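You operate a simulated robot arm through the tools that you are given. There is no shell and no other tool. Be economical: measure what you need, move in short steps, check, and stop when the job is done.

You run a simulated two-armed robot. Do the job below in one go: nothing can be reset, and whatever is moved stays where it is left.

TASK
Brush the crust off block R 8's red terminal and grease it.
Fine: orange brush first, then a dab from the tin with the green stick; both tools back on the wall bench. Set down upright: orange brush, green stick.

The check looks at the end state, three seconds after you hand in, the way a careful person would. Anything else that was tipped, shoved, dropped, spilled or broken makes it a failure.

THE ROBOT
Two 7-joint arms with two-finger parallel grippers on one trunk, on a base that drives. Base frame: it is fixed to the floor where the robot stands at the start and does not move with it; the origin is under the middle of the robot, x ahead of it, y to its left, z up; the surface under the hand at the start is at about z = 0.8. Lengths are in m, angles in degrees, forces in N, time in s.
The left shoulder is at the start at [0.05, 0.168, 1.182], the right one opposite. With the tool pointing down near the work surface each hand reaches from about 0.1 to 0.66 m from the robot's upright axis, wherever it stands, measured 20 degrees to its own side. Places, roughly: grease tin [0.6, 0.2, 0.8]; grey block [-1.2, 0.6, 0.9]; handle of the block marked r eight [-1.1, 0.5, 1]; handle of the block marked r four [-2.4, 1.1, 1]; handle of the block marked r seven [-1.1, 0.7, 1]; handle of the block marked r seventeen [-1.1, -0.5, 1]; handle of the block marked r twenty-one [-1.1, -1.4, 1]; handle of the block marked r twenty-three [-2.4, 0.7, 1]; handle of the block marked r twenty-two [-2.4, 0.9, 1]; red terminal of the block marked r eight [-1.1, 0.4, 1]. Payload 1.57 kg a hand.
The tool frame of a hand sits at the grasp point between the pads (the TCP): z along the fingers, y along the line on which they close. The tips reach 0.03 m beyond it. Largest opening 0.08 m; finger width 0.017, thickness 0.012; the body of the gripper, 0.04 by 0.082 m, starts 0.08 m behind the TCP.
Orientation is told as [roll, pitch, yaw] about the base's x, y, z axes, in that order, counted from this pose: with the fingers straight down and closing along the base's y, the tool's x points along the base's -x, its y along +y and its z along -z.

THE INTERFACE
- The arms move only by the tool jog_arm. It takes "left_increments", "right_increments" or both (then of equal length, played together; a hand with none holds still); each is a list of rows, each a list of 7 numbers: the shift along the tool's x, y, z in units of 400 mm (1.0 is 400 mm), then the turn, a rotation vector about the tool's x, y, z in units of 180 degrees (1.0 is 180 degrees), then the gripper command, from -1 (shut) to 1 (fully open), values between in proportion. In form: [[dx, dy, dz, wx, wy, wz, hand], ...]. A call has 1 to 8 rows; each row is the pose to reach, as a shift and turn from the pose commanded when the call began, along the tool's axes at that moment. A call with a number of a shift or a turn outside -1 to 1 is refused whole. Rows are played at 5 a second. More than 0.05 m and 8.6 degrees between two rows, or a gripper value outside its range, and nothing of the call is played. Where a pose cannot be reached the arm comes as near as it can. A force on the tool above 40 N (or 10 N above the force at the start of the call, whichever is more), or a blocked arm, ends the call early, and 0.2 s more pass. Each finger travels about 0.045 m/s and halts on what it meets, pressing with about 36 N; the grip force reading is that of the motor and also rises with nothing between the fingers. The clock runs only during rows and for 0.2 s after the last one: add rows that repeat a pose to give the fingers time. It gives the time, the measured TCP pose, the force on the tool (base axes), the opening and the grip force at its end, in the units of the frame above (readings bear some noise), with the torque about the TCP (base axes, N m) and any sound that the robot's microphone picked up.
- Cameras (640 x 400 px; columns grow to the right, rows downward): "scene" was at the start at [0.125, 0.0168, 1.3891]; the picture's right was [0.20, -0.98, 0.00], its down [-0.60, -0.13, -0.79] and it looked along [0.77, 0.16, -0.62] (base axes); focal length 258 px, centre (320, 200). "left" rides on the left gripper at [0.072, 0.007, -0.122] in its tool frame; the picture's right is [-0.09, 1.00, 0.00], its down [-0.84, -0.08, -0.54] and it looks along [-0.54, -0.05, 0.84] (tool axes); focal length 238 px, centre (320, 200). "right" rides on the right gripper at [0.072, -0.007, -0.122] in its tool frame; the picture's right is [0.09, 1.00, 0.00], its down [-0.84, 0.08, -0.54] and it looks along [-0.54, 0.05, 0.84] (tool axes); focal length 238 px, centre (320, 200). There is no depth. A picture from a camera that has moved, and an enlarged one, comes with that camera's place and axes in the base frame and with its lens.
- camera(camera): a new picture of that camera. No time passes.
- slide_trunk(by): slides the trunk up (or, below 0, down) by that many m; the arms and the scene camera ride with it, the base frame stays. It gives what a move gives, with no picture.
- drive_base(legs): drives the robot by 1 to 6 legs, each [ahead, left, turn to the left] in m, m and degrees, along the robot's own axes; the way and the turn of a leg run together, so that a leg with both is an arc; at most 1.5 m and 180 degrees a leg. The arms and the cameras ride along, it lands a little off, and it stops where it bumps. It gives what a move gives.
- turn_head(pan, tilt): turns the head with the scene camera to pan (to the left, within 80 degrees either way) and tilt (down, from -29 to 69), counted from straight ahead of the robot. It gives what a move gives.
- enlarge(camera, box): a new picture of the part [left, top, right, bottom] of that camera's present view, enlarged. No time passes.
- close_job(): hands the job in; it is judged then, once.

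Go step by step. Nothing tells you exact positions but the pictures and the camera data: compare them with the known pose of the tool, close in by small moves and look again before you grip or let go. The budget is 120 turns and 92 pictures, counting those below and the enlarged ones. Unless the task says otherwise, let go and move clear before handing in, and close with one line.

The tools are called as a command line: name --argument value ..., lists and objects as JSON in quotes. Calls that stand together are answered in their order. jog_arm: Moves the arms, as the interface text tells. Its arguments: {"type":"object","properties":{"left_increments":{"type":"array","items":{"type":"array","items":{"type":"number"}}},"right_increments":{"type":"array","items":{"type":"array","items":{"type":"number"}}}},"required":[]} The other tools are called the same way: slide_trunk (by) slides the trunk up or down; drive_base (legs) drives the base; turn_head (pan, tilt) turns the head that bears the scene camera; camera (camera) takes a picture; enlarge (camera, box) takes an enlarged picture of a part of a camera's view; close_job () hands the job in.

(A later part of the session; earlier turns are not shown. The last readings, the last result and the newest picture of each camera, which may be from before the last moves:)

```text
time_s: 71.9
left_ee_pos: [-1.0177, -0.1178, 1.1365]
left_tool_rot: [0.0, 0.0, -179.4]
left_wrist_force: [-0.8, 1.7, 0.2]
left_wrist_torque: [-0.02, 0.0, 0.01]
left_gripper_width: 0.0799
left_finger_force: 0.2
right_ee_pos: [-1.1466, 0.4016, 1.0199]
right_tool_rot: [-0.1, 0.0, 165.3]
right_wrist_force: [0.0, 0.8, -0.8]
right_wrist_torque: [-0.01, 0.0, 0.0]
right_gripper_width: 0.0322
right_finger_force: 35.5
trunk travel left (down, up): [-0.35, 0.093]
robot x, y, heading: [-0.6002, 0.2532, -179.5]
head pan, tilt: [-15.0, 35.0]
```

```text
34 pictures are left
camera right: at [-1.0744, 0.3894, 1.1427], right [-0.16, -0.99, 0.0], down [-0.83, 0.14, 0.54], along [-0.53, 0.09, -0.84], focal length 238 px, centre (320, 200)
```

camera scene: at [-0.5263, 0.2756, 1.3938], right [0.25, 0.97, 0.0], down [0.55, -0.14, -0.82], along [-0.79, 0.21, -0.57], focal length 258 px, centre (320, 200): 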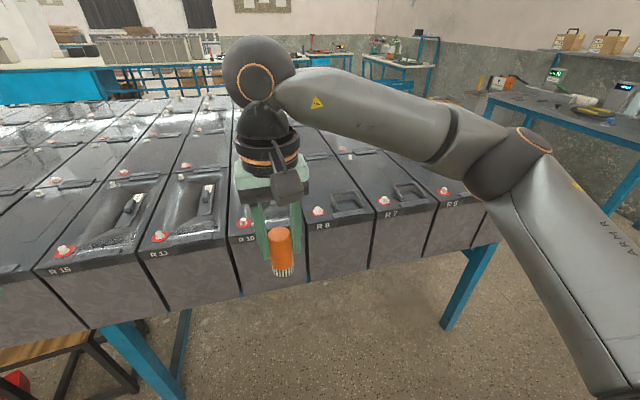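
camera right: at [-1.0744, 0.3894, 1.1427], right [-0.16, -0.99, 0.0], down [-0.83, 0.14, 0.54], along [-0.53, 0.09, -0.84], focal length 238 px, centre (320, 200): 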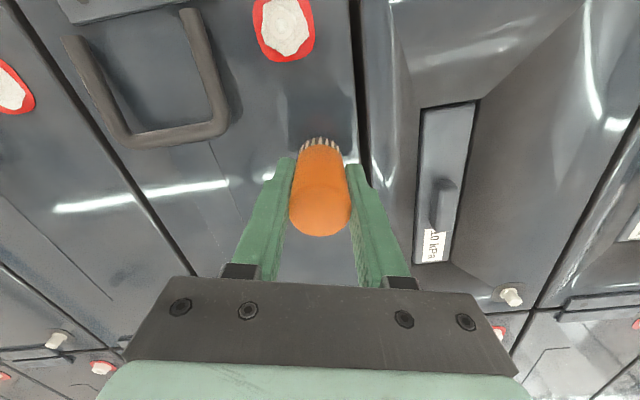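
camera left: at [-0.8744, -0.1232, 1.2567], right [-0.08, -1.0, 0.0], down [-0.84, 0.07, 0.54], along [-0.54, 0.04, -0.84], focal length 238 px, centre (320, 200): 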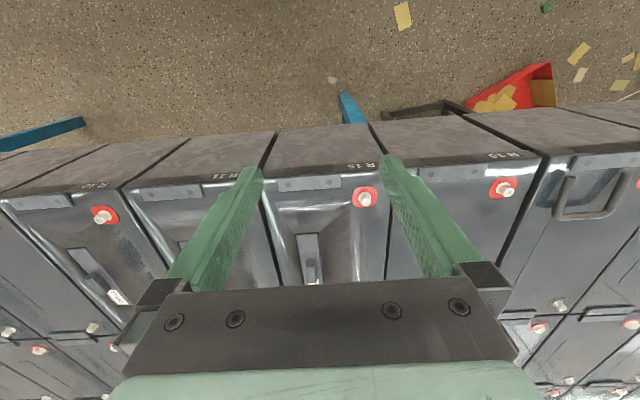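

Regripped vertically. Now over the post, stopping just above contact.

jog_arm --right_increments '[[0, 0, -0.06, 0, 0, 0, -1], [0, 0, -0.125, 0, 0, 0, -1], [0.1, -0.035, -0.125, 0, 0, 0, -1], [0.201, -0.071, -0.125, 0, 0, 0, -1], [0.201, -0.071, -0.1, 0, 0, 0, -1], [0.201, -0.071, -0.062, 0, 0, 0, -1], [0.201, -0.071, -0.062, 0, 0, 0, -1]]'

enlarge --camera "scene" --box '[320, 220, 440, 295]'

enlarge --camera "right" --box '[200, 60, 440, 240]'

```text
time_s: 73.5
left_ee_pos: [-1.0174, -0.1179, 1.1359]
left_tool_rot: [0.0, -0.1, -179.4]
left_wrist_force: [0.8, 0.6, 0.1]
left_wrist_torque: [0.01, 0.01, 0.0]
left_gripper_width: 0.0801
left_finger_force: 0.2
right_ee_pos: [-1.0599, 0.4093, 1.0434]
right_tool_rot: [-0.1, 0.0, 165.2]
right_wrist_force: [0.2, 1.1, -0.6]
right_wrist_torque: [0.0, 0.0, 0.01]
right_gripper_width: 0.0321
right_finger_force: 35.5
trunk travel left (down, up): [-0.35, 0.093]
robot x, y, heading: [-0.602, 0.2553, -179.7]
head pan, tilt: [-15.0, 35.0]
```

```text
5.33 times, centred on (380, 258) of scene
camera zoom: at [-0.7242, 0.2743, 1.3938], right [0.25, 0.97, 0.0], down [0.56, -0.14, -0.82], along [-0.79, 0.21, -0.57], focal length 1376 px, centre (0, -107)
```

zoom: 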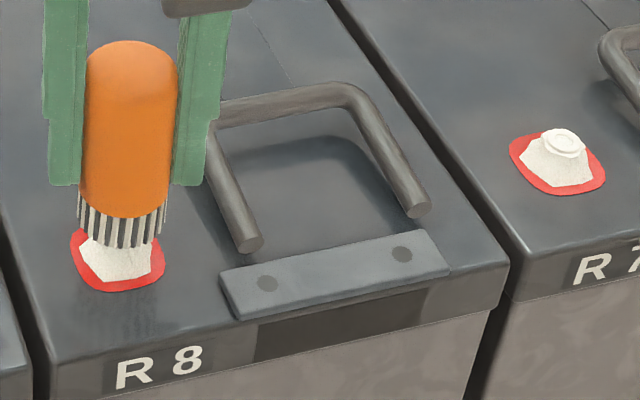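

```text
2.22 times, centred on (320, 150) of right
camera zoom: at [-0.9887, 0.3964, 1.1663], right [-0.16, -0.99, 0.0], down [-0.83, 0.14, 0.54], along [-0.53, 0.09, -0.84], focal length 530 px, centre (320, 311)
```

zoom: 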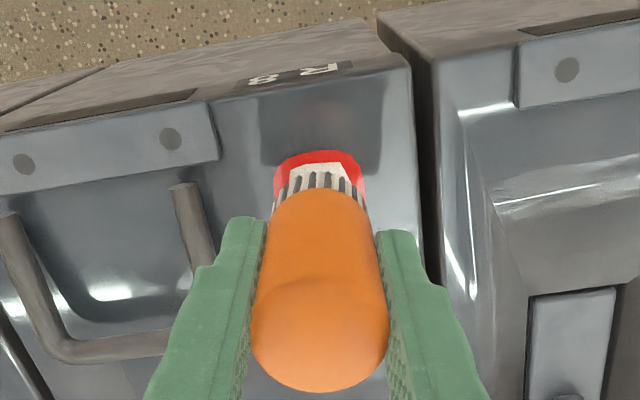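

Aligned over the post. I lower 5 mm gently and read the force.

jog_arm --right_increments '[[0, 0, 0.006, 0, 0, 0, -1], [0, 0, 0.0125, 0, 0, 0, -1]]'

```text
time_s: 74.1
left_ee_pos: [-1.0171, -0.1178, 1.1348]
left_tool_rot: [0.1, 0.1, -179.4]
left_wrist_force: [0.8, -0.1, -0.3]
left_wrist_torque: [0.01, 0.02, 0.0]
left_gripper_width: 0.0799
left_finger_force: 0.0
right_ee_pos: [-1.0599, 0.4091, 1.0393]
right_tool_rot: [0.1, -0.1, 165.3]
right_wrist_force: [-0.6, -0.6, -0.4]
right_wrist_torque: [0.03, -0.01, -0.01]
right_gripper_width: 0.0321
right_finger_force: 36.1
trunk travel left (down, up): [-0.35, 0.093]
robot x, y, heading: [-0.5989, 0.2552, -179.5]
head pan, tilt: [-15.0, 35.0]
```

jog_arm --right_increments '[[0, 0, 0.005, 0, 0, 0, -1], [0, 0, 0.01, 0, 0, 0, -1]]'

```text
time_s: 74.7
left_ee_pos: [-1.0175, -0.1178, 1.1349]
left_tool_rot: [-0.1, 0.0, -179.4]
left_wrist_force: [0.4, 0.1, 0.5]
left_wrist_torque: [-0.01, 0.03, -0.01]
left_gripper_width: 0.0799
left_finger_force: 0.0
right_ee_pos: [-1.0603, 0.4077, 1.0364]
right_tool_rot: [0.1, 0.0, 165.3]
right_wrist_force: [0.0, 0.3, 0.1]
right_wrist_torque: [-0.01, -0.02, 0.01]
right_gripper_width: 0.0324
right_finger_force: 36.1
trunk travel left (down, up): [-0.35, 0.093]
robot x, y, heading: [-0.6008, 0.257, -179.5]
head pan, tilt: [-15.0, 35.0]
```

jog_arm --right_increments '[[0, 0, 0.005, 0, 0, 0, -1], [0, 0, 0.0085, 0, 0, 0, -1]]'

```text
time_s: 75.3
left_ee_pos: [-1.017, -0.1178, 1.1356]
left_tool_rot: [0.1, 0.0, -179.4]
left_wrist_force: [0.1, 0.0, 0.1]
left_wrist_torque: [0.01, 0.02, -0.02]
left_gripper_width: 0.0802
left_finger_force: 0.0
right_ee_pos: [-1.0616, 0.4084, 1.0311]
right_tool_rot: [-0.2, 0.0, 165.2]
right_wrist_force: [0.2, 0.1, -1.1]
right_wrist_torque: [0.02, 0.0, 0.0]
right_gripper_width: 0.0321
right_finger_force: 36.0
trunk travel left (down, up): [-0.35, 0.093]
robot x, y, heading: [-0.6009, 0.2518, -179.7]
head pan, tilt: [-15.0, 35.0]
```

There's no force yet, so the post is entering the hollow. Lower a bit more.

jog_arm --right_increments '[[0, 0, 0.004, 0, 0, 0, -1], [0, 0, 0.0075, 0, 0, 0, -1]]'

enlarge --camera "scene" --box '[320, 220, 440, 295]'

```text
time_s: 75.9
left_ee_pos: [-1.0161, -0.118, 1.1347]
left_tool_rot: [0.1, 0.0, -179.4]
left_wrist_force: [-0.1, -0.6, 0.2]
left_wrist_torque: [0.01, 0.01, -0.01]
left_gripper_width: 0.0799
left_finger_force: 0.0
right_ee_pos: [-1.0607, 0.4086, 1.0285]
right_tool_rot: [0.0, 0.0, 165.2]
right_wrist_force: [-0.3, 0.1, -0.1]
right_wrist_torque: [0.01, 0.03, 0.01]
right_gripper_width: 0.0321
right_finger_force: 36.0
trunk travel left (down, up): [-0.35, 0.093]
robot x, y, heading: [-0.597, 0.2553, -179.5]
head pan, tilt: [-15.0, 35.0]
```

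```text
5.33 times, centred on (380, 258) of scene
camera zoom: at [-0.7242, 0.2744, 1.3938], right [0.25, 0.97, 0.0], down [0.56, -0.14, -0.82], along [-0.79, 0.21, -0.57], focal length 1376 px, centre (0, -107)
```

zoom: 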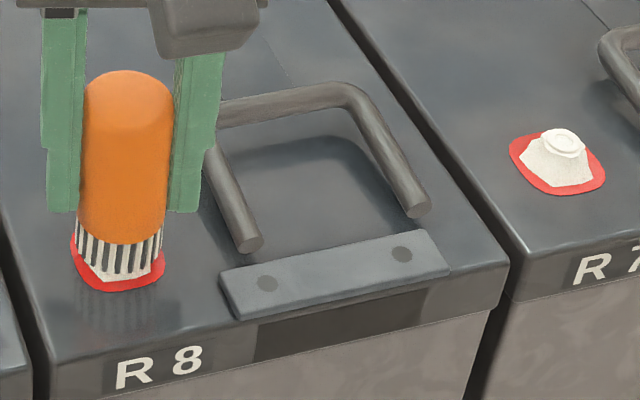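

The brush has slid over the post. I continue down with a twist.

jog_arm --right_increments '[[0, 0, 0.004, 0, 0, 0.045, -1], [0, 0, 0.006, 0, 0, 0.09, -1], [0, 0, 0.006, 0, 0, 0.135, -1], [0, 0, 0.006, 0, 0, 0.09, -1], [0, 0, 0.006, 0, 0, 0.045, -1], [0, 0, 0.006, 0, 0, 0, -1], [0, 0, 0.006, 0, 0, -0.045, -1], [0, 0, 0.006, 0, 0, -0.09, -1]]'

```text
time_s: 77.7
left_ee_pos: [-1.0174, -0.1191, 1.1356]
left_tool_rot: [-0.1, 0.0, -179.3]
left_wrist_force: [-0.1, 0.5, -0.4]
left_wrist_torque: [0.01, -0.02, 0.02]
left_gripper_width: 0.0801
left_finger_force: 0.1
right_ee_pos: [-1.0609, 0.4102, 1.0267]
right_tool_rot: [-0.2, 0.1, -178.4]
right_wrist_force: [-0.4, 0.8, -0.7]
right_wrist_torque: [0.01, -0.01, 0.02]
right_gripper_width: 0.0323
right_finger_force: 35.7
trunk travel left (down, up): [-0.35, 0.093]
robot x, y, heading: [-0.6009, 0.2536, -179.5]
head pan, tilt: [-15.0, 35.0]
```

jog_arm --right_increments '[[0, 0, 0.004, 0, 0, 0.045, -1], [0, 0, 0.008, 0, 0, 0.09, -1], [0, 0, 0.01, 0, 0, 0.135, -1], [0, 0, 0.01, 0, 0, 0.18, -1], [0, 0, 0.01, 0, 0, 0.225, -1], [0, 0, 0.01, 0, 0, 0.18, -1], [0, 0, 0.01, 0, 0, 0.135, -1], [0, 0, 0.01, 0, 0, 0.09, -1]]'

enlarge --camera "scene" --box '[320, 220, 440, 295]'

```text
time_s: 79.5
left_ee_pos: [-1.0182, -0.1184, 1.1357]
left_tool_rot: [0.0, -0.1, -179.5]
left_wrist_force: [0.1, 0.2, 0.3]
left_wrist_torque: [-0.02, 0.02, 0.0]
left_gripper_width: 0.08
left_finger_force: 0.0
right_ee_pos: [-1.0603, 0.4098, 1.0236]
right_tool_rot: [-0.1, 0.1, 165.4]
right_wrist_force: [-0.9, 1.0, -0.7]
right_wrist_torque: [-0.02, 0.02, 0.0]
right_gripper_width: 0.0323
right_finger_force: 36.3
trunk travel left (down, up): [-0.35, 0.093]
robot x, y, heading: [-0.6053, 0.2511, -179.7]
head pan, tilt: [-15.0, 35.0]
```

```text
5.33 times, centred on (380, 258) of scene
camera zoom: at [-0.7242, 0.2744, 1.3938], right [0.25, 0.97, 0.0], down [0.56, -0.14, -0.82], along [-0.79, 0.21, -0.57], focal length 1376 px, centre (0, -107)
```

zoom: 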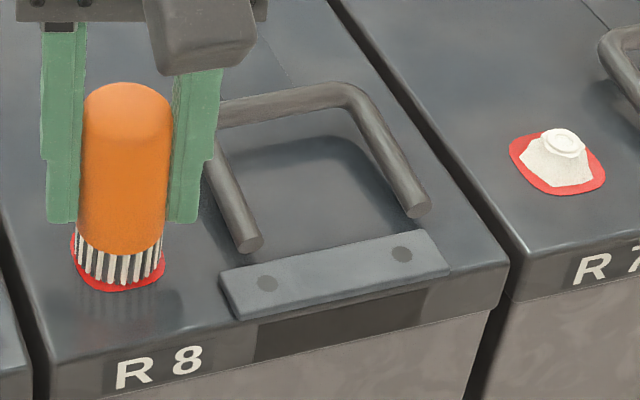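

The bristles now enclose the whole terminal. Two more full twists at this depth, slightly lower, then lift and check.

jog_arm --right_increments '[[0, 0, 0.003, 0, 0, -0.045, -1], [0, 0, 0.006, 0, 0, -0.09, -1], [0, 0, 0.006, 0, 0, -0.135, -1], [0, 0, 0.006, 0, 0, -0.09, -1], [0, 0, 0.006, 0, 0, -0.045, -1], [0, 0, 0.006, 0, 0, 0, -1], [0, 0, 0.006, 0, 0, 0.045, -1], [0, 0, 0.006, 0, 0, 0.09, -1]]'

jog_arm --right_increments '[[0, 0, 0.002, 0, 0, -0.045, -1], [0, 0, 0.002, 0, 0, -0.09, -1], [0, 0, 0.002, 0, 0, -0.135, -1], [0, 0, 0.002, 0, 0, -0.18, -1], [0, 0, 0.002, 0, 0, -0.225, -1], [0, 0, 0.002, 0, 0, -0.18, -1], [0, 0, 0.002, 0, 0, -0.135, -1], [0, 0, 0.002, 0, 0, -0.09, -1]]'

jog_arm --right_increments '[[0, 0, -0.06, 0, 0, 0, -1], [0, 0, -0.14, 0, 0, 0, -1], [-0.08, 0.02, -0.2, 0, 0, 0, -1], [-0.18, 0.04, -0.2, 0, 0, 0, -1], [-0.18, 0.04, -0.2, 0, 0, 0, -1]]'

enlarge --camera "scene" --box '[320, 220, 440, 295]'

```text
time_s: 81.3
left_ee_pos: [-1.0173, -0.1174, 1.136]
left_tool_rot: [0.0, 0.0, -179.4]
left_wrist_force: [1.0, 0.2, 0.4]
left_wrist_torque: [-0.01, 0.01, 0.01]
left_gripper_width: 0.0801
left_finger_force: 0.1
right_ee_pos: [-1.0604, 0.4082, 1.0213]
right_tool_rot: [0.0, -0.2, 148.9]
right_wrist_force: [0.4, -0.4, -1.9]
right_wrist_torque: [0.02, -0.02, 0.02]
right_gripper_width: 0.032
right_finger_force: 36.1
trunk travel left (down, up): [-0.35, 0.093]
robot x, y, heading: [-0.598, 0.2531, -179.4]
head pan, tilt: [-15.0, 35.0]
```

```text
time_s: 83.1
left_ee_pos: [-1.017, -0.1175, 1.1349]
left_tool_rot: [0.0, 0.0, -179.4]
left_wrist_force: [0.2, -0.9, 0.4]
left_wrist_torque: [0.01, 0.01, -0.02]
left_gripper_width: 0.0798
left_finger_force: 0.1
right_ee_pos: [-1.0619, 0.4098, 1.0203]
right_tool_rot: [-0.2, 0.0, 165.1]
right_wrist_force: [-0.5, 0.0, -0.4]
right_wrist_torque: [0.0, -0.03, -0.01]
right_gripper_width: 0.0323
right_finger_force: 36.1
trunk travel left (down, up): [-0.35, 0.093]
robot x, y, heading: [-0.6033, 0.2509, -179.4]
head pan, tilt: [-15.0, 35.0]
```

```text
time_s: 84.3
left_ee_pos: [-1.0169, -0.1186, 1.1355]
left_tool_rot: [0.0, 0.0, -179.5]
left_wrist_force: [0.7, 0.7, 0.0]
left_wrist_torque: [-0.02, 0.03, 0.01]
left_gripper_width: 0.0801
left_finger_force: 0.0
right_ee_pos: [-1.135, 0.4127, 1.1004]
right_tool_rot: [-0.1, 0.0, 165.2]
right_wrist_force: [-0.2, -0.1, -0.9]
right_wrist_torque: [0.01, 0.01, -0.03]
right_gripper_width: 0.0324
right_finger_force: 36.5
trunk travel left (down, up): [-0.35, 0.093]
robot x, y, heading: [-0.6028, 0.2539, -179.6]
head pan, tilt: [-15.0, 35.0]
```

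```text
5.33 times, centred on (380, 258) of scene
camera zoom: at [-0.7239, 0.2745, 1.3938], right [0.25, 0.97, 0.0], down [0.56, -0.14, -0.82], along [-0.79, 0.21, -0.57], focal length 1376 px, centre (0, -107)
```

zoom: 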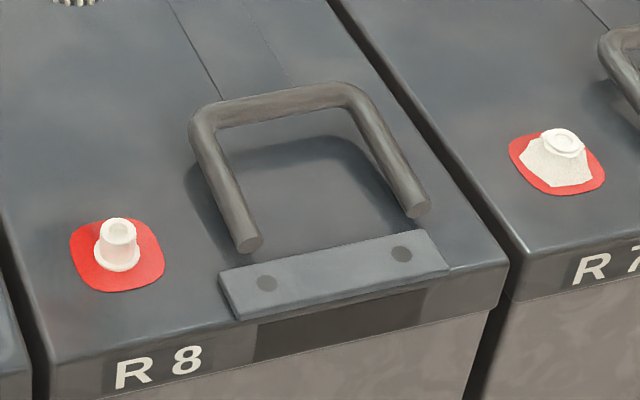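

The crust is gone and the post is clean. I tuck the arm in and drive back to the wall bench.

jog_arm --right_increments '[[0, 0, -0.08, 0, 0, 0, -1], [0.1, -0.027, -0.1, 0, 0, -0.03, -1], [0.2, -0.055, -0.1, 0, 0, -0.06, -1], [0.314, -0.0825, -0.1, 0, 0, -0.082, -1]]'

drive_base --legs '[[-0.45, 0.254, 0], [0, 0, 90], [0, 0, 90]]'

turn_head --pan 11.8 --tilt 42

camera --camera "scene"

```text
time_s: 85.3
left_ee_pos: [-1.0156, -0.1167, 1.1365]
left_tool_rot: [0.1, -0.2, -179.5]
left_wrist_force: [0.7, 0.1, 0.3]
left_wrist_torque: [-0.03, -0.01, -0.03]
left_gripper_width: 0.0799
left_finger_force: 0.1
right_ee_pos: [-1.0036, 0.4146, 1.142]
right_tool_rot: [0.0, 0.0, -179.9]
right_wrist_force: [0.2, -0.2, -1.8]
right_wrist_torque: [-0.02, 0.03, -0.02]
right_gripper_width: 0.0323
right_finger_force: 36.2
trunk travel left (down, up): [-0.35, 0.093]
robot x, y, heading: [-0.5995, 0.2532, -179.5]
head pan, tilt: [-15.0, 35.0]
```

```text
time_s: 95.9
left_ee_pos: [0.2744, 0.3738, 1.1349]
left_tool_rot: [0.0, -0.1, 0.3]
left_wrist_force: [-0.2, -0.2, -0.6]
left_wrist_torque: [-0.01, 0.0, -0.04]
left_gripper_width: 0.0799
left_finger_force: 0.0
right_ee_pos: [0.2586, -0.1583, 1.141]
right_tool_rot: [0.0, 0.0, -0.1]
right_wrist_force: [1.0, -0.2, -0.9]
right_wrist_torque: [-0.02, 0.0, 0.0]
right_gripper_width: 0.032
right_finger_force: 36.7
trunk travel left (down, up): [-0.35, 0.093]
robot x, y, heading: [-0.1478, 0.0038, 0.0]
head pan, tilt: [-15.0, 35.0]
```

```text
time_s: 96.8
left_ee_pos: [0.2746, 0.3736, 1.1348]
left_tool_rot: [-0.1, -0.2, 0.3]
left_wrist_force: [0.0, 0.3, -0.1]
left_wrist_torque: [0.0, 0.03, -0.01]
left_gripper_width: 0.0798
left_finger_force: 0.0
right_ee_pos: [0.2585, -0.158, 1.1405]
right_tool_rot: [-0.1, 0.1, -0.2]
right_wrist_force: [-0.7, 0.0, -0.8]
right_wrist_torque: [0.01, -0.03, -0.02]
right_gripper_width: 0.032
right_finger_force: 35.8
trunk travel left (down, up): [-0.35, 0.093]
robot x, y, heading: [-0.1477, 0.0063, 0.1]
head pan, tilt: [11.8, 42.0]
```

```text
28 pictures are left
camera scene: at [-0.023, 0.0212, 1.3833], right [0.21, -0.98, 0.0], down [-0.65, -0.14, -0.74], along [0.73, 0.15, -0.67], focal length 258 px, centre (320, 200)
```

scene: 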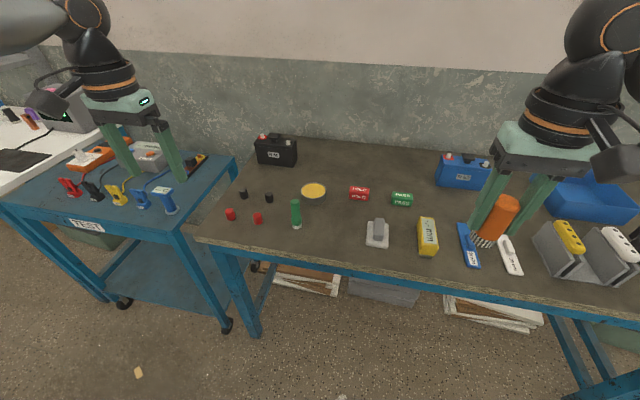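

The brush is still held upright. I drive ahead to the starting place.

drive_base --legs '[[0.145, -0.005, 0]]'

```text
time_s: 98.2
left_ee_pos: [0.4208, 0.3689, 1.1351]
left_tool_rot: [0.0, 0.0, 0.2]
left_wrist_force: [0.4, 0.1, -0.2]
left_wrist_torque: [-0.01, 0.04, -0.01]
left_gripper_width: 0.08
left_finger_force: 0.0
right_ee_pos: [0.4044, -0.1633, 1.1403]
right_tool_rot: [-0.1, 0.1, -0.4]
right_wrist_force: [-0.3, -0.9, 0.0]
right_wrist_torque: [0.0, 0.04, -0.01]
right_gripper_width: 0.0321
right_finger_force: 36.4
trunk travel left (down, up): [-0.35, 0.093]
robot x, y, heading: [0.0001, -0.0019, 0.1]
head pan, tilt: [11.8, 42.0]
```

Moving the brush over its old place on the bench.

jog_arm --right_increments '[[-0.03, 0.1055, 0.0425, 0, 0, 0, -1], [-0.06, 0.211, 0.085, 0, 0, 0, -1], [-0.09, 0.3165, 0.1275, 0, 0, 0, -1], [-0.12, 0.422, 0.17, 0, 0, 0, -1], [-0.15, 0.5275, 0.2125, 0, 0, 0, -1], [-0.179, 0.633, 0.255, 0, 0, 0, -1], [-0.179, 0.633, 0.37, 0, 0, 0, -1], [-0.179, 0.633, 0.48, 0, 0, 0, -1]]'

jog_arm --right_increments '[[0, 0, 0.08, 0, 0, 0, -1], [0, 0, 0.16, 0, 0, 0, -1], [0, 0, 0.21, 0, 0, 0, -1], [0, 0, 0.225, 0, 0, 0, -1], [0, 0, 0.225, 0, 0, 0, -1]]'

enlarge --camera "scene" --box '[220, 190, 460, 340]'

```text
time_s: 100.0
left_ee_pos: [0.4197, 0.3698, 1.1347]
left_tool_rot: [0.1, 0.0, 0.2]
left_wrist_force: [0.4, 0.3, 0.2]
left_wrist_torque: [-0.02, 0.02, -0.01]
left_gripper_width: 0.0798
left_finger_force: 0.1
right_ee_pos: [0.4781, 0.0908, 0.9462]
right_tool_rot: [0.0, -0.1, -0.2]
right_wrist_force: [0.7, 0.4, -0.7]
right_wrist_torque: [-0.02, 0.01, -0.02]
right_gripper_width: 0.032
right_finger_force: 36.0
trunk travel left (down, up): [-0.35, 0.093]
robot x, y, heading: [0.0026, -0.0023, 0.1]
head pan, tilt: [11.8, 42.0]
```

```text
time_s: 101.2
left_ee_pos: [0.4198, 0.3679, 1.135]
left_tool_rot: [0.0, -0.1, 0.2]
left_wrist_force: [0.6, -0.1, 0.6]
left_wrist_torque: [0.0, 0.02, -0.01]
left_gripper_width: 0.0798
left_finger_force: 0.0
right_ee_pos: [0.4772, 0.0886, 0.8569]
right_tool_rot: [-0.2, 0.0, -0.4]
right_wrist_force: [1.3, 0.1, -1.5]
right_wrist_torque: [0.0, 0.03, 0.0]
right_gripper_width: 0.032
right_finger_force: 36.1
trunk travel left (down, up): [-0.35, 0.093]
robot x, y, heading: [-0.0016, -0.0022, 0.3]
head pan, tilt: [11.8, 42.0]
```

```text
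2.67 times, centred on (340, 265) of scene
camera zoom: at [0.1225, 0.0165, 1.3833], right [0.21, -0.98, 0.0], down [-0.65, -0.14, -0.74], along [0.73, 0.15, -0.67], focal length 688 px, centre (267, 27)
```

zoom: 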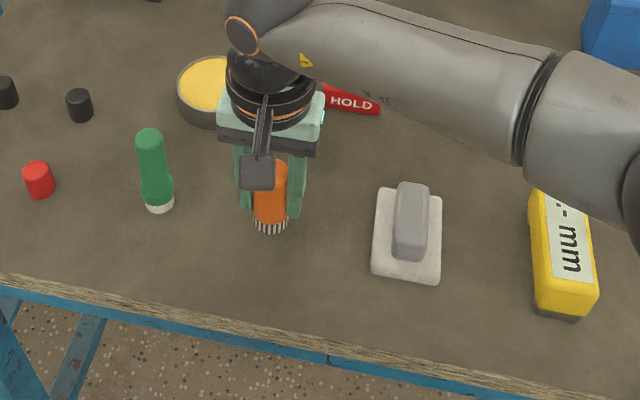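

About 1 cm above the bench. Lowering to touch.

jog_arm --right_increments '[[0, 0, 0.008, 0, 0, 0, -1], [0, 0, 0.016, 0, 0, 0, -1], [0, 0, 0.02, 0, 0, 0, -1]]'

```text
time_s: 102.0
left_ee_pos: [0.4186, 0.3677, 1.1367]
left_tool_rot: [-0.1, -0.1, 0.2]
left_wrist_force: [0.8, 0.3, 0.5]
left_wrist_torque: [0.02, -0.01, 0.0]
left_gripper_width: 0.0803
left_finger_force: 0.0
right_ee_pos: [0.4774, 0.0889, 0.8517]
right_tool_rot: [0.0, -0.1, -0.4]
right_wrist_force: [-0.9, -3.7, 14.4]
right_wrist_torque: [-0.07, 0.14, 0.04]
right_gripper_width: 0.032
right_finger_force: 35.6
trunk travel left (down, up): [-0.35, 0.093]
robot x, y, heading: [-0.0013, 0.0025, -0.2]
head pan, tilt: [11.8, 42.0]
```

Touched the bench. I ease off slightly, release, and rise straight up.

jog_arm --right_increments '[[0, 0, -0.005, 0, 0, 0, -1], [0, 0, -0.005, 0, 0, 0, -0.1], [0, 0, -0.005, 0, 0, 0, 0.1], [0, 0, -0.005, 0, 0, 0, 0.6], [0, 0, -0.005, 0, 0, 0, 0.7], [0, 0, -0.05, 0, 0, 0, 0.7], [0, 0, -0.15, 0, 0, 0, 0.7], [0, 0, -0.26, 0, 0, 0, 0.7]]'

camera --camera "right"

```text
time_s: 103.8
left_ee_pos: [0.418, 0.3685, 1.1355]
left_tool_rot: [0.0, -0.1, 0.3]
left_wrist_force: [-0.5, 1.1, -0.6]
left_wrist_torque: [0.0, 0.01, -0.02]
left_gripper_width: 0.0801
left_finger_force: 0.0
right_ee_pos: [0.478, 0.0884, 0.9522]
right_tool_rot: [0.0, 0.0, -0.3]
right_wrist_force: [-0.3, 0.0, 0.5]
right_wrist_torque: [-0.03, 0.0, -0.04]
right_gripper_width: 0.068
right_finger_force: 0.0
trunk travel left (down, up): [-0.35, 0.093]
robot x, y, heading: [-0.0002, -0.0057, 0.2]
head pan, tilt: [11.8, 42.0]
```

```text
26 pictures are left
camera right: at [0.4064, 0.0826, 1.0757], right [-0.09, 1.0, 0.0], down [0.84, 0.07, 0.54], along [0.54, 0.05, -0.84], focal length 238 px, centre (320, 200)
```

right: 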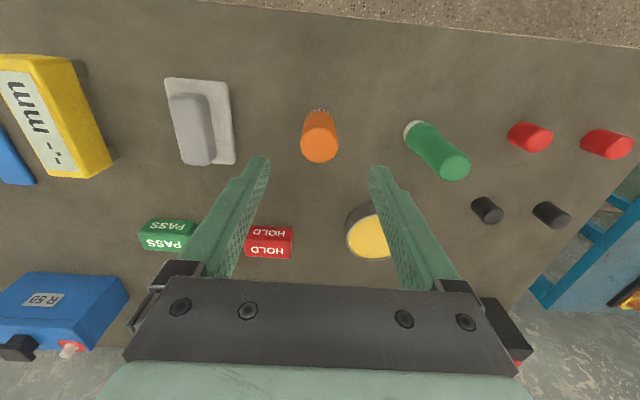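

The brush stands upright in its old place. The right hand retracts, then the left hand goes over the green stick.

jog_arm --right_increments '[[0, 0, -0.11, 0, 0, 0, 0.7], [0, 0, -0.22, 0, 0, 0, 0.7], [0.03, -0.1, -0.26, 0, 0, 0, 0.7], [0.06, -0.2, -0.3, 0, 0, 0, 0.7], [0.09, -0.3, -0.34, 0, 0, 0, 0.7], [0.12, -0.4, -0.38, 0, 0, 0, 0.7], [0.15, -0.5, -0.42, 0, 0, 0, 0.7], [0.18, -0.6, -0.46, 0, 0, 0, 0.7]]'

jog_arm --left_increments '[[-0.026, -0.069, 0.07, 0, 0, 0, 1], [-0.052, -0.138, 0.14, 0, 0, 0, 1], [-0.078, -0.207, 0.21, 0, 0, 0, 0.8], [-0.104, -0.276, 0.28, 0, 0, 0, 0.6], [-0.13, -0.345, 0.35, 0, 0, 0, 0.4], [-0.157, -0.416, 0.42, 0, 0, 0, 0.4], [-0.157, -0.416, 0.44, 0, 0, 0, 0.4]]'

camera --camera "left"

```text
time_s: 105.6
left_ee_pos: [0.4207, 0.3677, 1.135]
left_tool_rot: [0.1, -0.1, 0.1]
left_wrist_force: [-0.2, 0.4, -0.2]
left_wrist_torque: [0.01, 0.01, 0.0]
left_gripper_width: 0.0801
left_finger_force: 0.0
right_ee_pos: [0.4021, -0.1516, 1.1338]
right_tool_rot: [-0.1, -0.1, -0.2]
right_wrist_force: [-0.3, 0.1, 0.2]
right_wrist_torque: [0.04, 0.0, -0.02]
right_gripper_width: 0.068
right_finger_force: 0.0
trunk travel left (down, up): [-0.35, 0.093]
robot x, y, heading: [-0.001, 0.0018, 0.2]
head pan, tilt: [11.8, 42.0]
```

```text
time_s: 107.2
left_ee_pos: [0.4813, 0.2033, 0.9599]
left_tool_rot: [0.0, -0.1, 0.1]
left_wrist_force: [-1.1, 0.2, -0.2]
left_wrist_torque: [-0.01, 0.01, 0.0]
left_gripper_width: 0.0561
left_finger_force: 0.0
right_ee_pos: [0.4035, -0.1497, 1.1355]
right_tool_rot: [-0.2, -0.1, -0.2]
right_wrist_force: [0.1, -0.3, -0.3]
right_wrist_torque: [0.0, -0.02, 0.0]
right_gripper_width: 0.068
right_finger_force: 0.0
trunk travel left (down, up): [-0.35, 0.093]
robot x, y, heading: [0.0011, -0.0044, 0.1]
head pan, tilt: [11.8, 42.0]
```

```text
25 pictures are left
camera left: at [0.4109, 0.2092, 1.0813], right [0.09, 1.0, 0.0], down [0.84, -0.07, 0.54], along [0.54, -0.05, -0.84], focal length 238 px, centre (320, 200)
```

left: 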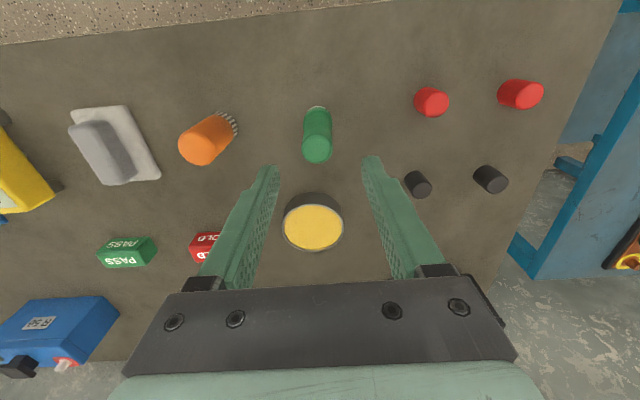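

The stick is at [0.4825, 0.200]. Lowering over it and gripping.

jog_arm --left_increments '[[-0.003, -0.009, 0.03, 0, 0, 0, 0.4], [-0.003, -0.009, 0.11, 0, 0, 0, 0.4], [-0.003, -0.009, 0.19, 0, 0, 0, 0.4], [-0.003, -0.009, 0.23, 0, 0, 0, 0.4], [-0.003, -0.009, 0.23, 0, 0, 0, 0], [-0.003, -0.009, 0.23, 0, 0, 0, -0.5], [-0.003, -0.009, 0.23, 0, 0, 0, -1], [-0.003, -0.009, 0.23, 0, 0, 0, -1]]'

jog_arm --left_increments '[[0, 0, 0, 0, 0, 0, -1], [0, 0, 0, 0, 0, 0, -1]]'

camera --camera "left"

```text
time_s: 109.0
left_ee_pos: [0.4587, 0.2244, 0.8939]
left_tool_rot: [0.1, -0.1, 0.3]
left_wrist_force: [0.3, 0.1, -0.7]
left_wrist_torque: [-0.02, -0.03, 0.0]
left_gripper_width: 0.0
left_finger_force: 15.5
left hand out of reach, approached as far as the arm can: row 1, 2, 3, 4, 5, 6, 7, 8
right_ee_pos: [0.4047, -0.1505, 1.134]
right_tool_rot: [-0.1, 0.0, -0.4]
right_wrist_force: [-0.4, -0.2, 0.0]
right_wrist_torque: [-0.01, 0.0, 0.01]
right_gripper_width: 0.0679
right_finger_force: 0.1
trunk travel left (down, up): [-0.35, 0.093]
robot x, y, heading: [0.001, 0.0006, 0.4]
head pan, tilt: [11.8, 42.0]
```

```text
time_s: 109.6
left_ee_pos: [0.4573, 0.2249, 0.8935]
left_tool_rot: [0.0, -0.1, 0.2]
left_wrist_force: [0.6, 0.1, -0.1]
left_wrist_torque: [0.01, -0.02, -0.03]
left_gripper_width: 0.0002
left_finger_force: 21.3
right_ee_pos: [0.4037, -0.1508, 1.1354]
right_tool_rot: [-0.2, 0.0, -0.4]
right_wrist_force: [-0.4, 0.5, 0.5]
right_wrist_torque: [0.02, 0.04, -0.01]
right_gripper_width: 0.0682
right_finger_force: 0.1
trunk travel left (down, up): [-0.35, 0.093]
robot x, y, heading: [-0.0039, -0.0021, 0.0]
head pan, tilt: [11.8, 42.0]
```

```text
24 pictures are left
camera left: at [0.3867, 0.2306, 1.0144], right [0.09, 1.0, 0.0], down [0.84, -0.07, 0.54], along [0.54, -0.05, -0.84], focal length 238 px, centre (320, 200)
```

left: 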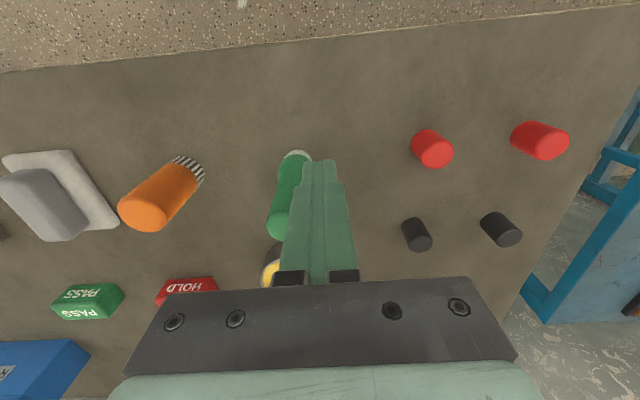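

The left arm couldn't reach down there; its shut fingers ended beside the stick, which still stands. I raise the trunk straight up to leave without touching it.

slide_trunk --by 0.08

enlarge --camera "left" --box '[200, 100, 440, 250]'

```text
time_s: 110.8
left_ee_pos: [0.4581, 0.2242, 0.9737]
left_tool_rot: [0.1, -0.1, 0.2]
left_wrist_force: [-0.4, 0.0, 0.0]
left_wrist_torque: [0.01, 0.04, -0.01]
left_gripper_width: 0.0
left_finger_force: 21.5
right_ee_pos: [0.4025, -0.1505, 1.214]
right_tool_rot: [-0.1, 0.0, -0.3]
right_wrist_force: [0.6, -0.3, 0.3]
right_wrist_torque: [-0.02, -0.02, 0.0]
right_gripper_width: 0.0678
right_finger_force: 0.1
trunk travel left (down, up): [-0.43, 0.013]
robot x, y, heading: [-0.0006, 0.0008, 0.2]
head pan, tilt: [11.8, 42.0]
```

```text
2.67 times, centred on (320, 175) of left
camera zoom: at [0.3868, 0.2306, 1.0943], right [0.09, 1.0, 0.0], down [0.84, -0.07, 0.54], along [0.54, -0.05, -0.84], focal length 636 px, centre (320, 267)
```

zoom: 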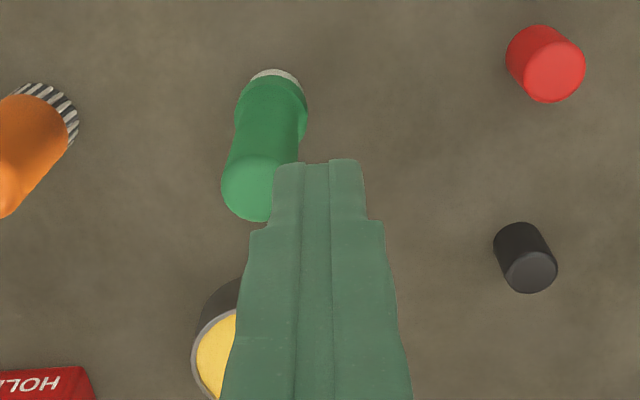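

The stick is undisturbed. I withdraw the left hand up and to its own side, then bring the trunk back down.

jog_arm --left_increments '[[0, 0, -0.1, 0, 0, 0, -1], [0, 0.04, -0.2, 0, 0, 0, -1], [0.03, 0.14, -0.25, 0, 0, 0, -1], [0.06, 0.24, -0.3, 0, 0, 0, -0.5], [0.09, 0.34, -0.35, 0, 0, 0, 0], [0.1, 0.37, -0.4, 0, 0, 0, 0], [0.1, 0.37, -0.5, 0, 0, 0, 0]]'

slide_trunk --by -0.08

drive_base --legs '[[0.0, 0.12, 0]]'

```text
time_s: 112.4
left_ee_pos: [0.4187, 0.3721, 1.1731]
left_tool_rot: [0.0, -0.1, 0.0]
left_wrist_force: [-0.1, 0.2, -0.2]
left_wrist_torque: [-0.03, 0.01, 0.02]
left_gripper_width: 0.0399
left_finger_force: 0.1
right_ee_pos: [0.4037, -0.1509, 1.2146]
right_tool_rot: [0.0, 0.1, -0.3]
right_wrist_force: [0.5, -0.5, -0.4]
right_wrist_torque: [0.0, -0.03, -0.04]
right_gripper_width: 0.0676
right_finger_force: 0.1
trunk travel left (down, up): [-0.43, 0.013]
robot x, y, heading: [-0.0034, -0.0023, -0.0]
head pan, tilt: [11.8, 42.0]
```

```text
time_s: 113.5
left_ee_pos: [0.4194, 0.3716, 1.0929]
left_tool_rot: [0.0, -0.1, 0.1]
left_wrist_force: [0.3, 0.3, -0.1]
left_wrist_torque: [0.0, 0.03, 0.01]
left_gripper_width: 0.0398
left_finger_force: 0.1
right_ee_pos: [0.404, -0.1511, 1.1354]
right_tool_rot: [-0.1, -0.1, -0.5]
right_wrist_force: [-0.1, 0.1, 0.3]
right_wrist_torque: [0.01, 0.01, 0.01]
right_gripper_width: 0.0678
right_finger_force: 0.0
trunk travel left (down, up): [-0.35, 0.093]
robot x, y, heading: [0.0034, 0.0001, 0.1]
head pan, tilt: [11.8, 42.0]
```

```text
time_s: 115.2
left_ee_pos: [0.419, 0.4912, 1.0938]
left_tool_rot: [-0.1, -0.1, 0.3]
left_wrist_force: [-0.3, -0.1, -0.4]
left_wrist_torque: [-0.04, -0.01, 0.03]
left_gripper_width: 0.04
left_finger_force: 0.0
right_ee_pos: [0.4018, -0.0313, 1.1359]
right_tool_rot: [-0.2, 0.1, -0.3]
right_wrist_force: [-0.1, 2.0, 0.3]
right_wrist_torque: [-0.02, 0.01, -0.01]
right_gripper_width: 0.068
right_finger_force: 0.1
trunk travel left (down, up): [-0.35, 0.093]
robot x, y, heading: [-0.0024, 0.1188, 0.3]
head pan, tilt: [11.8, 42.0]
```

Same base-relative geometry that worked before. The right hand goes over the stick.

jog_arm --right_increments '[[-0.034, 0.096, 0.04, 0, 0, 0, 0.4], [-0.068, 0.193, 0.08, 0, 0, 0, 0.4], [-0.101, 0.289, 0.12, 0, 0, 0, 0.4], [-0.135, 0.386, 0.16, 0, 0, 0, 0.4], [-0.168, 0.482, 0.2, 0, 0, 0, 0.4], [-0.2018, 0.578, 0.24, 0, 0, 0, 0.4], [-0.2018, 0.578, 0.34, 0, 0, 0, 0.4], [-0.2018, 0.578, 0.43, 0, 0, 0, 0.4]]'

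camera --camera "right"

```text
time_s: 117.0
left_ee_pos: [0.4182, 0.4913, 1.094]
left_tool_rot: [-0.1, 0.0, 0.2]
left_wrist_force: [-0.5, -1.0, -0.4]
left_wrist_torque: [-0.01, -0.02, -0.02]
left_gripper_width: 0.0401
left_finger_force: 0.0
right_ee_pos: [0.4846, 0.2004, 0.961]
right_tool_rot: [0.0, 0.0, -0.3]
right_wrist_force: [0.6, 0.5, -0.3]
right_wrist_torque: [0.06, 0.0, -0.01]
right_gripper_width: 0.056
right_finger_force: 0.0
trunk travel left (down, up): [-0.35, 0.093]
robot x, y, heading: [-0.0026, 0.1212, 0.2]
head pan, tilt: [11.8, 42.0]
```

```text
22 pictures are left
camera right: at [0.4135, 0.1926, 1.0836], right [-0.09, 1.0, 0.0], down [0.84, 0.07, 0.54], along [0.54, 0.05, -0.84], focal length 238 px, centre (320, 200)
```

right: 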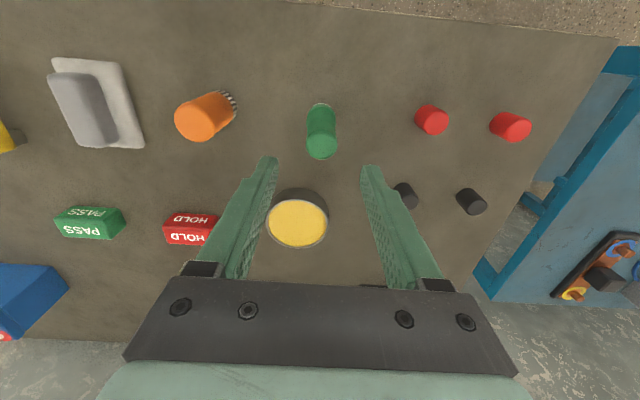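

The stick is centred. I descend first with the hand open and confirm I really get there.

jog_arm --right_increments '[[0.006, 0, 0.08, 0, 0, 0, 0.4], [0.006, 0, 0.16, 0, 0, 0, 0.4], [0.006, 0, 0.225, 0, 0, 0, 0.4], [0.006, 0, 0.23, 0, 0, 0, 0.4]]'

enlarge --camera "right" --box '[200, 60, 440, 260]'

```text
time_s: 118.0
left_ee_pos: [0.4183, 0.4902, 1.093]
left_tool_rot: [0.0, 0.0, 0.2]
left_wrist_force: [0.0, 1.5, -0.2]
left_wrist_torque: [0.01, 0.03, 0.04]
left_gripper_width: 0.0403
left_finger_force: 0.1
right_ee_pos: [0.4844, 0.1989, 0.8693]
right_tool_rot: [-0.1, 0.0, -0.3]
right_wrist_force: [-0.4, -0.2, 0.1]
right_wrist_torque: [0.0, 0.02, -0.02]
right_gripper_width: 0.0561
right_finger_force: 0.1
trunk travel left (down, up): [-0.35, 0.093]
robot x, y, heading: [-0.0012, 0.1178, 0.1]
head pan, tilt: [11.8, 42.0]
```

```text
2.00 times, centred on (320, 160) of right
camera zoom: at [0.4115, 0.192, 0.9919], right [-0.09, 1.0, 0.0], down [0.84, 0.07, 0.54], along [0.54, 0.05, -0.84], focal length 477 px, centre (320, 280)
```

zoom: 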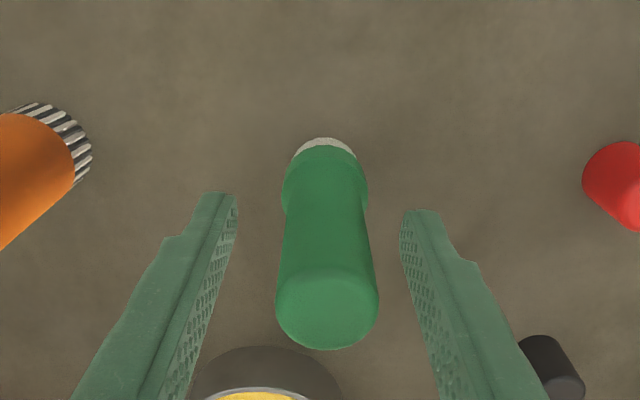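

Well placed. Closing on the stick's thin handle.

jog_arm --right_increments '[[0, 0.002, 0, 0, 0, 0, 0.1], [0, 0.002, 0, 0, 0, 0, -0.2], [0, 0.002, 0, 0, 0, 0, -0.6], [0, 0.002, 0, 0, 0, 0, -1], [0, 0.002, 0, 0, 0, 0, -1], [0, 0.002, 0, 0, 0, 0, -1], [0, 0.002, 0, 0, 0, 0, -1]]'

jog_arm --right_increments '[[0, 0, -0.06, 0, 0, 0, -1], [0, 0, -0.14, 0, 0, 0, -1], [0, 0, -0.22, 0, 0, 0, -1], [0, 0, -0.22, 0, 0, 0, -1]]'

enlarge --camera "right" --box '[200, 60, 440, 260]'

enlarge --camera "scene" --box '[260, 170, 420, 280]'

```text
time_s: 119.7
left_ee_pos: [0.4178, 0.4902, 1.0932]
left_tool_rot: [0.1, -0.1, 0.1]
left_wrist_force: [0.8, 0.8, -0.6]
left_wrist_torque: [0.0, 0.01, 0.01]
left_gripper_width: 0.0399
left_finger_force: 0.1
right_ee_pos: [0.4828, 0.2008, 0.8718]
right_tool_rot: [-0.1, -0.1, -0.3]
right_wrist_force: [0.8, 0.5, 0.6]
right_wrist_torque: [-0.01, -0.02, -0.01]
right_gripper_width: 0.0269
right_finger_force: 36.3
trunk travel left (down, up): [-0.35, 0.093]
robot x, y, heading: [0.0005, 0.1196, 0.2]
head pan, tilt: [11.8, 42.0]
```

```text
time_s: 120.7
left_ee_pos: [0.417, 0.4918, 1.0921]
left_tool_rot: [0.0, -0.2, 0.2]
left_wrist_force: [-0.2, -0.5, 0.7]
left_wrist_torque: [0.01, -0.01, 0.0]
left_gripper_width: 0.04
left_finger_force: 0.0
right_ee_pos: [0.4822, 0.1984, 0.9592]
right_tool_rot: [0.0, 0.1, -0.4]
right_wrist_force: [-1.0, 0.7, 0.3]
right_wrist_torque: [0.0, 0.0, -0.02]
right_gripper_width: 0.0269
right_finger_force: 35.7
trunk travel left (down, up): [-0.35, 0.093]
robot x, y, heading: [-0.001, 0.1191, 0.3]
head pan, tilt: [11.8, 42.0]
```

```text
2.00 times, centred on (320, 160) of right
camera zoom: at [0.4115, 0.1914, 1.0813], right [-0.09, 1.0, 0.0], down [0.84, 0.07, 0.54], along [0.54, 0.05, -0.84], focal length 477 px, centre (320, 280)
```

zoom: 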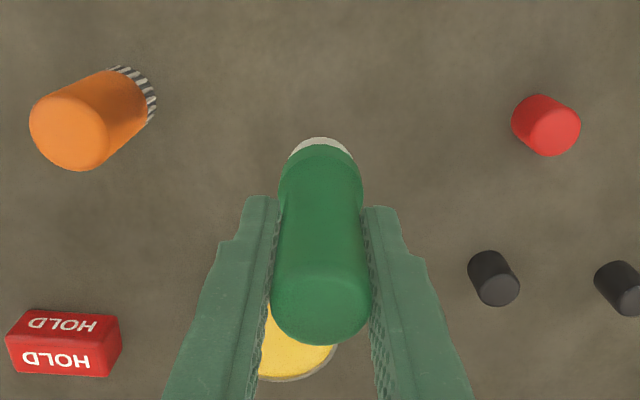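

```text
3.64 times, centred on (340, 225) of scene
camera zoom: at [0.1222, 0.1355, 1.3832], right [0.21, -0.98, 0.0], down [-0.65, -0.14, -0.74], along [0.73, 0.15, -0.67], focal length 938 px, centre (247, 109)
```

zoom: 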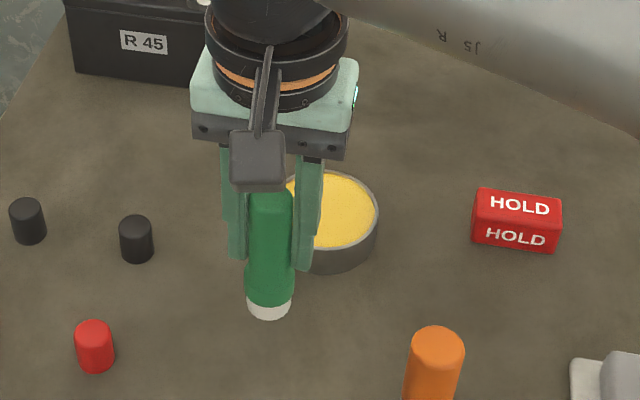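

The stick is held with its white tip about 71 mm below the TCP. I bring the base 8 cm closer so the tin is well within reach.

drive_base --legs '[[0.08, 0, 0]]'

camera --camera "left"

enlarge --camera "right" --box '[200, 60, 440, 300]'

```text
time_s: 121.7
left_ee_pos: [0.4993, 0.4911, 1.0923]
left_tool_rot: [0.0, -0.1, 0.2]
left_wrist_force: [0.5, 0.6, -0.9]
left_wrist_torque: [-0.03, 0.02, 0.03]
left_gripper_width: 0.0401
left_finger_force: 0.1
right_ee_pos: [0.564, 0.1981, 0.9584]
right_tool_rot: [-0.1, 0.1, -0.3]
right_wrist_force: [-0.3, -0.2, -1.3]
right_wrist_torque: [-0.03, 0.04, -0.03]
right_gripper_width: 0.0264
right_finger_force: 36.1
trunk travel left (down, up): [-0.35, 0.093]
robot x, y, heading: [0.0765, 0.1188, 0.2]
head pan, tilt: [11.8, 42.0]
```

```text
18 pictures are left
camera left: at [0.4277, 0.4976, 1.2136], right [0.09, 1.0, 0.0], down [0.84, -0.07, 0.54], along [0.54, -0.05, -0.84], focal length 238 px, centre (320, 200)
```

left: 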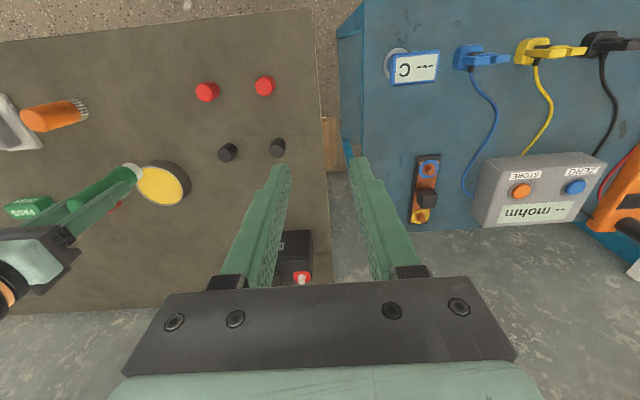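

```text
1.67 times, centred on (320, 180) of right
camera zoom: at [0.4926, 0.1918, 1.0806], right [-0.09, 1.0, 0.0], down [0.84, 0.07, 0.54], along [0.54, 0.05, -0.84], focal length 397 px, centre (320, 233)
```

zoom: 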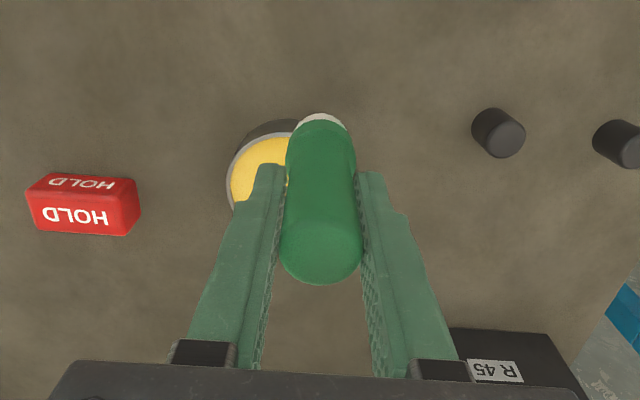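

The tin centre is at about [0.614, 0.180]. I shift over it at height and check.

jog_arm --right_increments '[[-0.06, -0.022, 0, 0, 0, 0, -1], [-0.125, -0.045, 0, 0, 0, 0, -1], [-0.125, -0.045, 0.05, 0, 0, 0, -1], [-0.125, -0.045, 0.08, 0, 0, 0, -1], [-0.125, -0.045, 0.08, 0, 0, 0, -1]]'

enlarge --camera "scene" --box '[260, 170, 420, 280]'

enlarge --camera "left" --box '[40, 120, 240, 260]'

```text
time_s: 122.9
left_ee_pos: [0.4983, 0.4911, 1.0928]
left_tool_rot: [-0.1, -0.1, 0.2]
left_wrist_force: [0.8, 0.2, 0.0]
left_wrist_torque: [0.01, 0.0, 0.03]
left_gripper_width: 0.0399
left_finger_force: 0.1
right_ee_pos: [0.6135, 0.1795, 0.9252]
right_tool_rot: [-0.1, 0.1, -0.4]
right_wrist_force: [-0.7, 0.1, -0.9]
right_wrist_torque: [-0.04, -0.01, -0.01]
right_gripper_width: 0.027
right_finger_force: 36.0
trunk travel left (down, up): [-0.35, 0.093]
robot x, y, heading: [0.0824, 0.1231, 0.2]
head pan, tilt: [11.8, 42.0]
```

```text
3.64 times, centred on (340, 225) of scene
camera zoom: at [0.2026, 0.1357, 1.3833], right [0.21, -0.98, 0.0], down [-0.65, -0.14, -0.74], along [0.73, 0.15, -0.67], focal length 938 px, centre (247, 109)
```

zoom: 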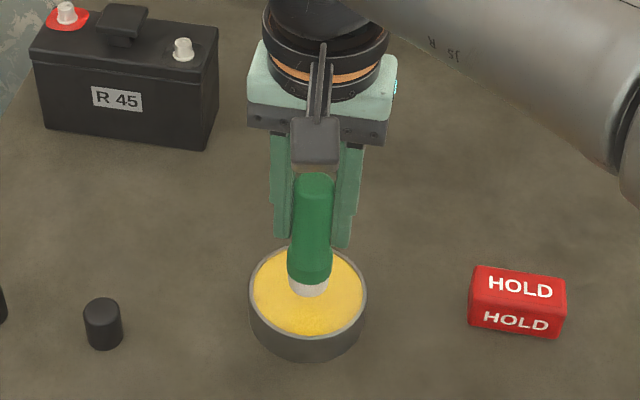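

```text
2.86 times, centred on (140, 190) of left
camera zoom: at [0.4269, 0.4975, 1.214], right [0.09, 1.0, 0.0], down [0.84, -0.07, 0.54], along [0.54, -0.05, -0.84], focal length 681 px, centre (834, 229)
```

zoom: 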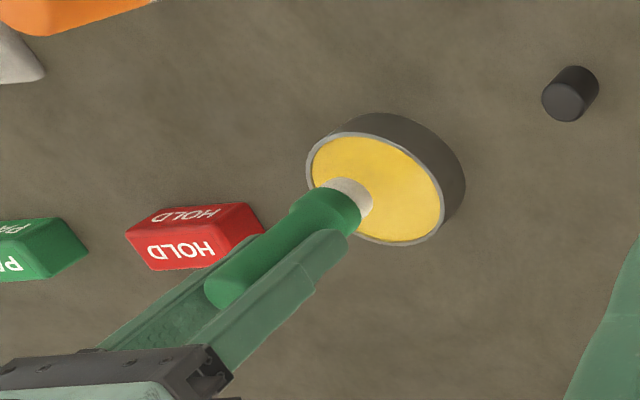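

The tip hangs above the grease, slightly near side of centre. I shift 1 cm away and dip.

jog_arm --right_increments '[[-0.025, 0, 0, 0, 0, 0, -1], [-0.025, 0, 0.04, 0, 0, 0, -1], [-0.025, 0, 0.065, 0, 0, 0, -1], [-0.025, 0, 0.08, 0, 0, 0, -1], [-0.025, 0, 0.08, 0, 0, 0, -1]]'

enlarge --camera "scene" --box '[260, 170, 420, 280]'

```text
time_s: 124.1
left_ee_pos: [0.4961, 0.4906, 1.0948]
left_tool_rot: [0.0, -0.3, 0.2]
left_wrist_force: [0.6, 0.6, 1.1]
left_wrist_torque: [0.05, 0.03, -0.01]
left_gripper_width: 0.04
left_finger_force: 0.0
right_ee_pos: [0.6249, 0.1801, 0.8996]
right_tool_rot: [0.1, -0.6, -0.2]
right_wrist_force: [-0.3, -1.6, 34.2]
right_wrist_torque: [-0.39, 0.09, 0.05]
right_gripper_width: 0.0266
right_finger_force: 35.9
trunk travel left (down, up): [-0.35, 0.093]
robot x, y, heading: [0.0806, 0.1179, -0.1]
head pan, tilt: [11.8, 42.0]
```

```text
3.64 times, centred on (340, 225) of scene
camera zoom: at [0.1992, 0.1353, 1.384], right [0.21, -0.98, 0.0], down [-0.65, -0.14, -0.75], along [0.73, 0.15, -0.67], focal length 938 px, centre (247, 109)
```

zoom: 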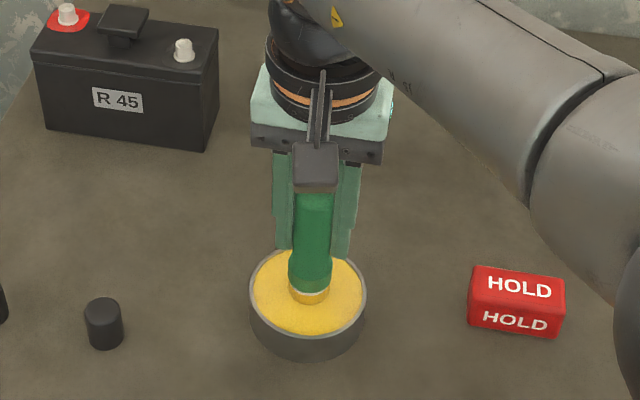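

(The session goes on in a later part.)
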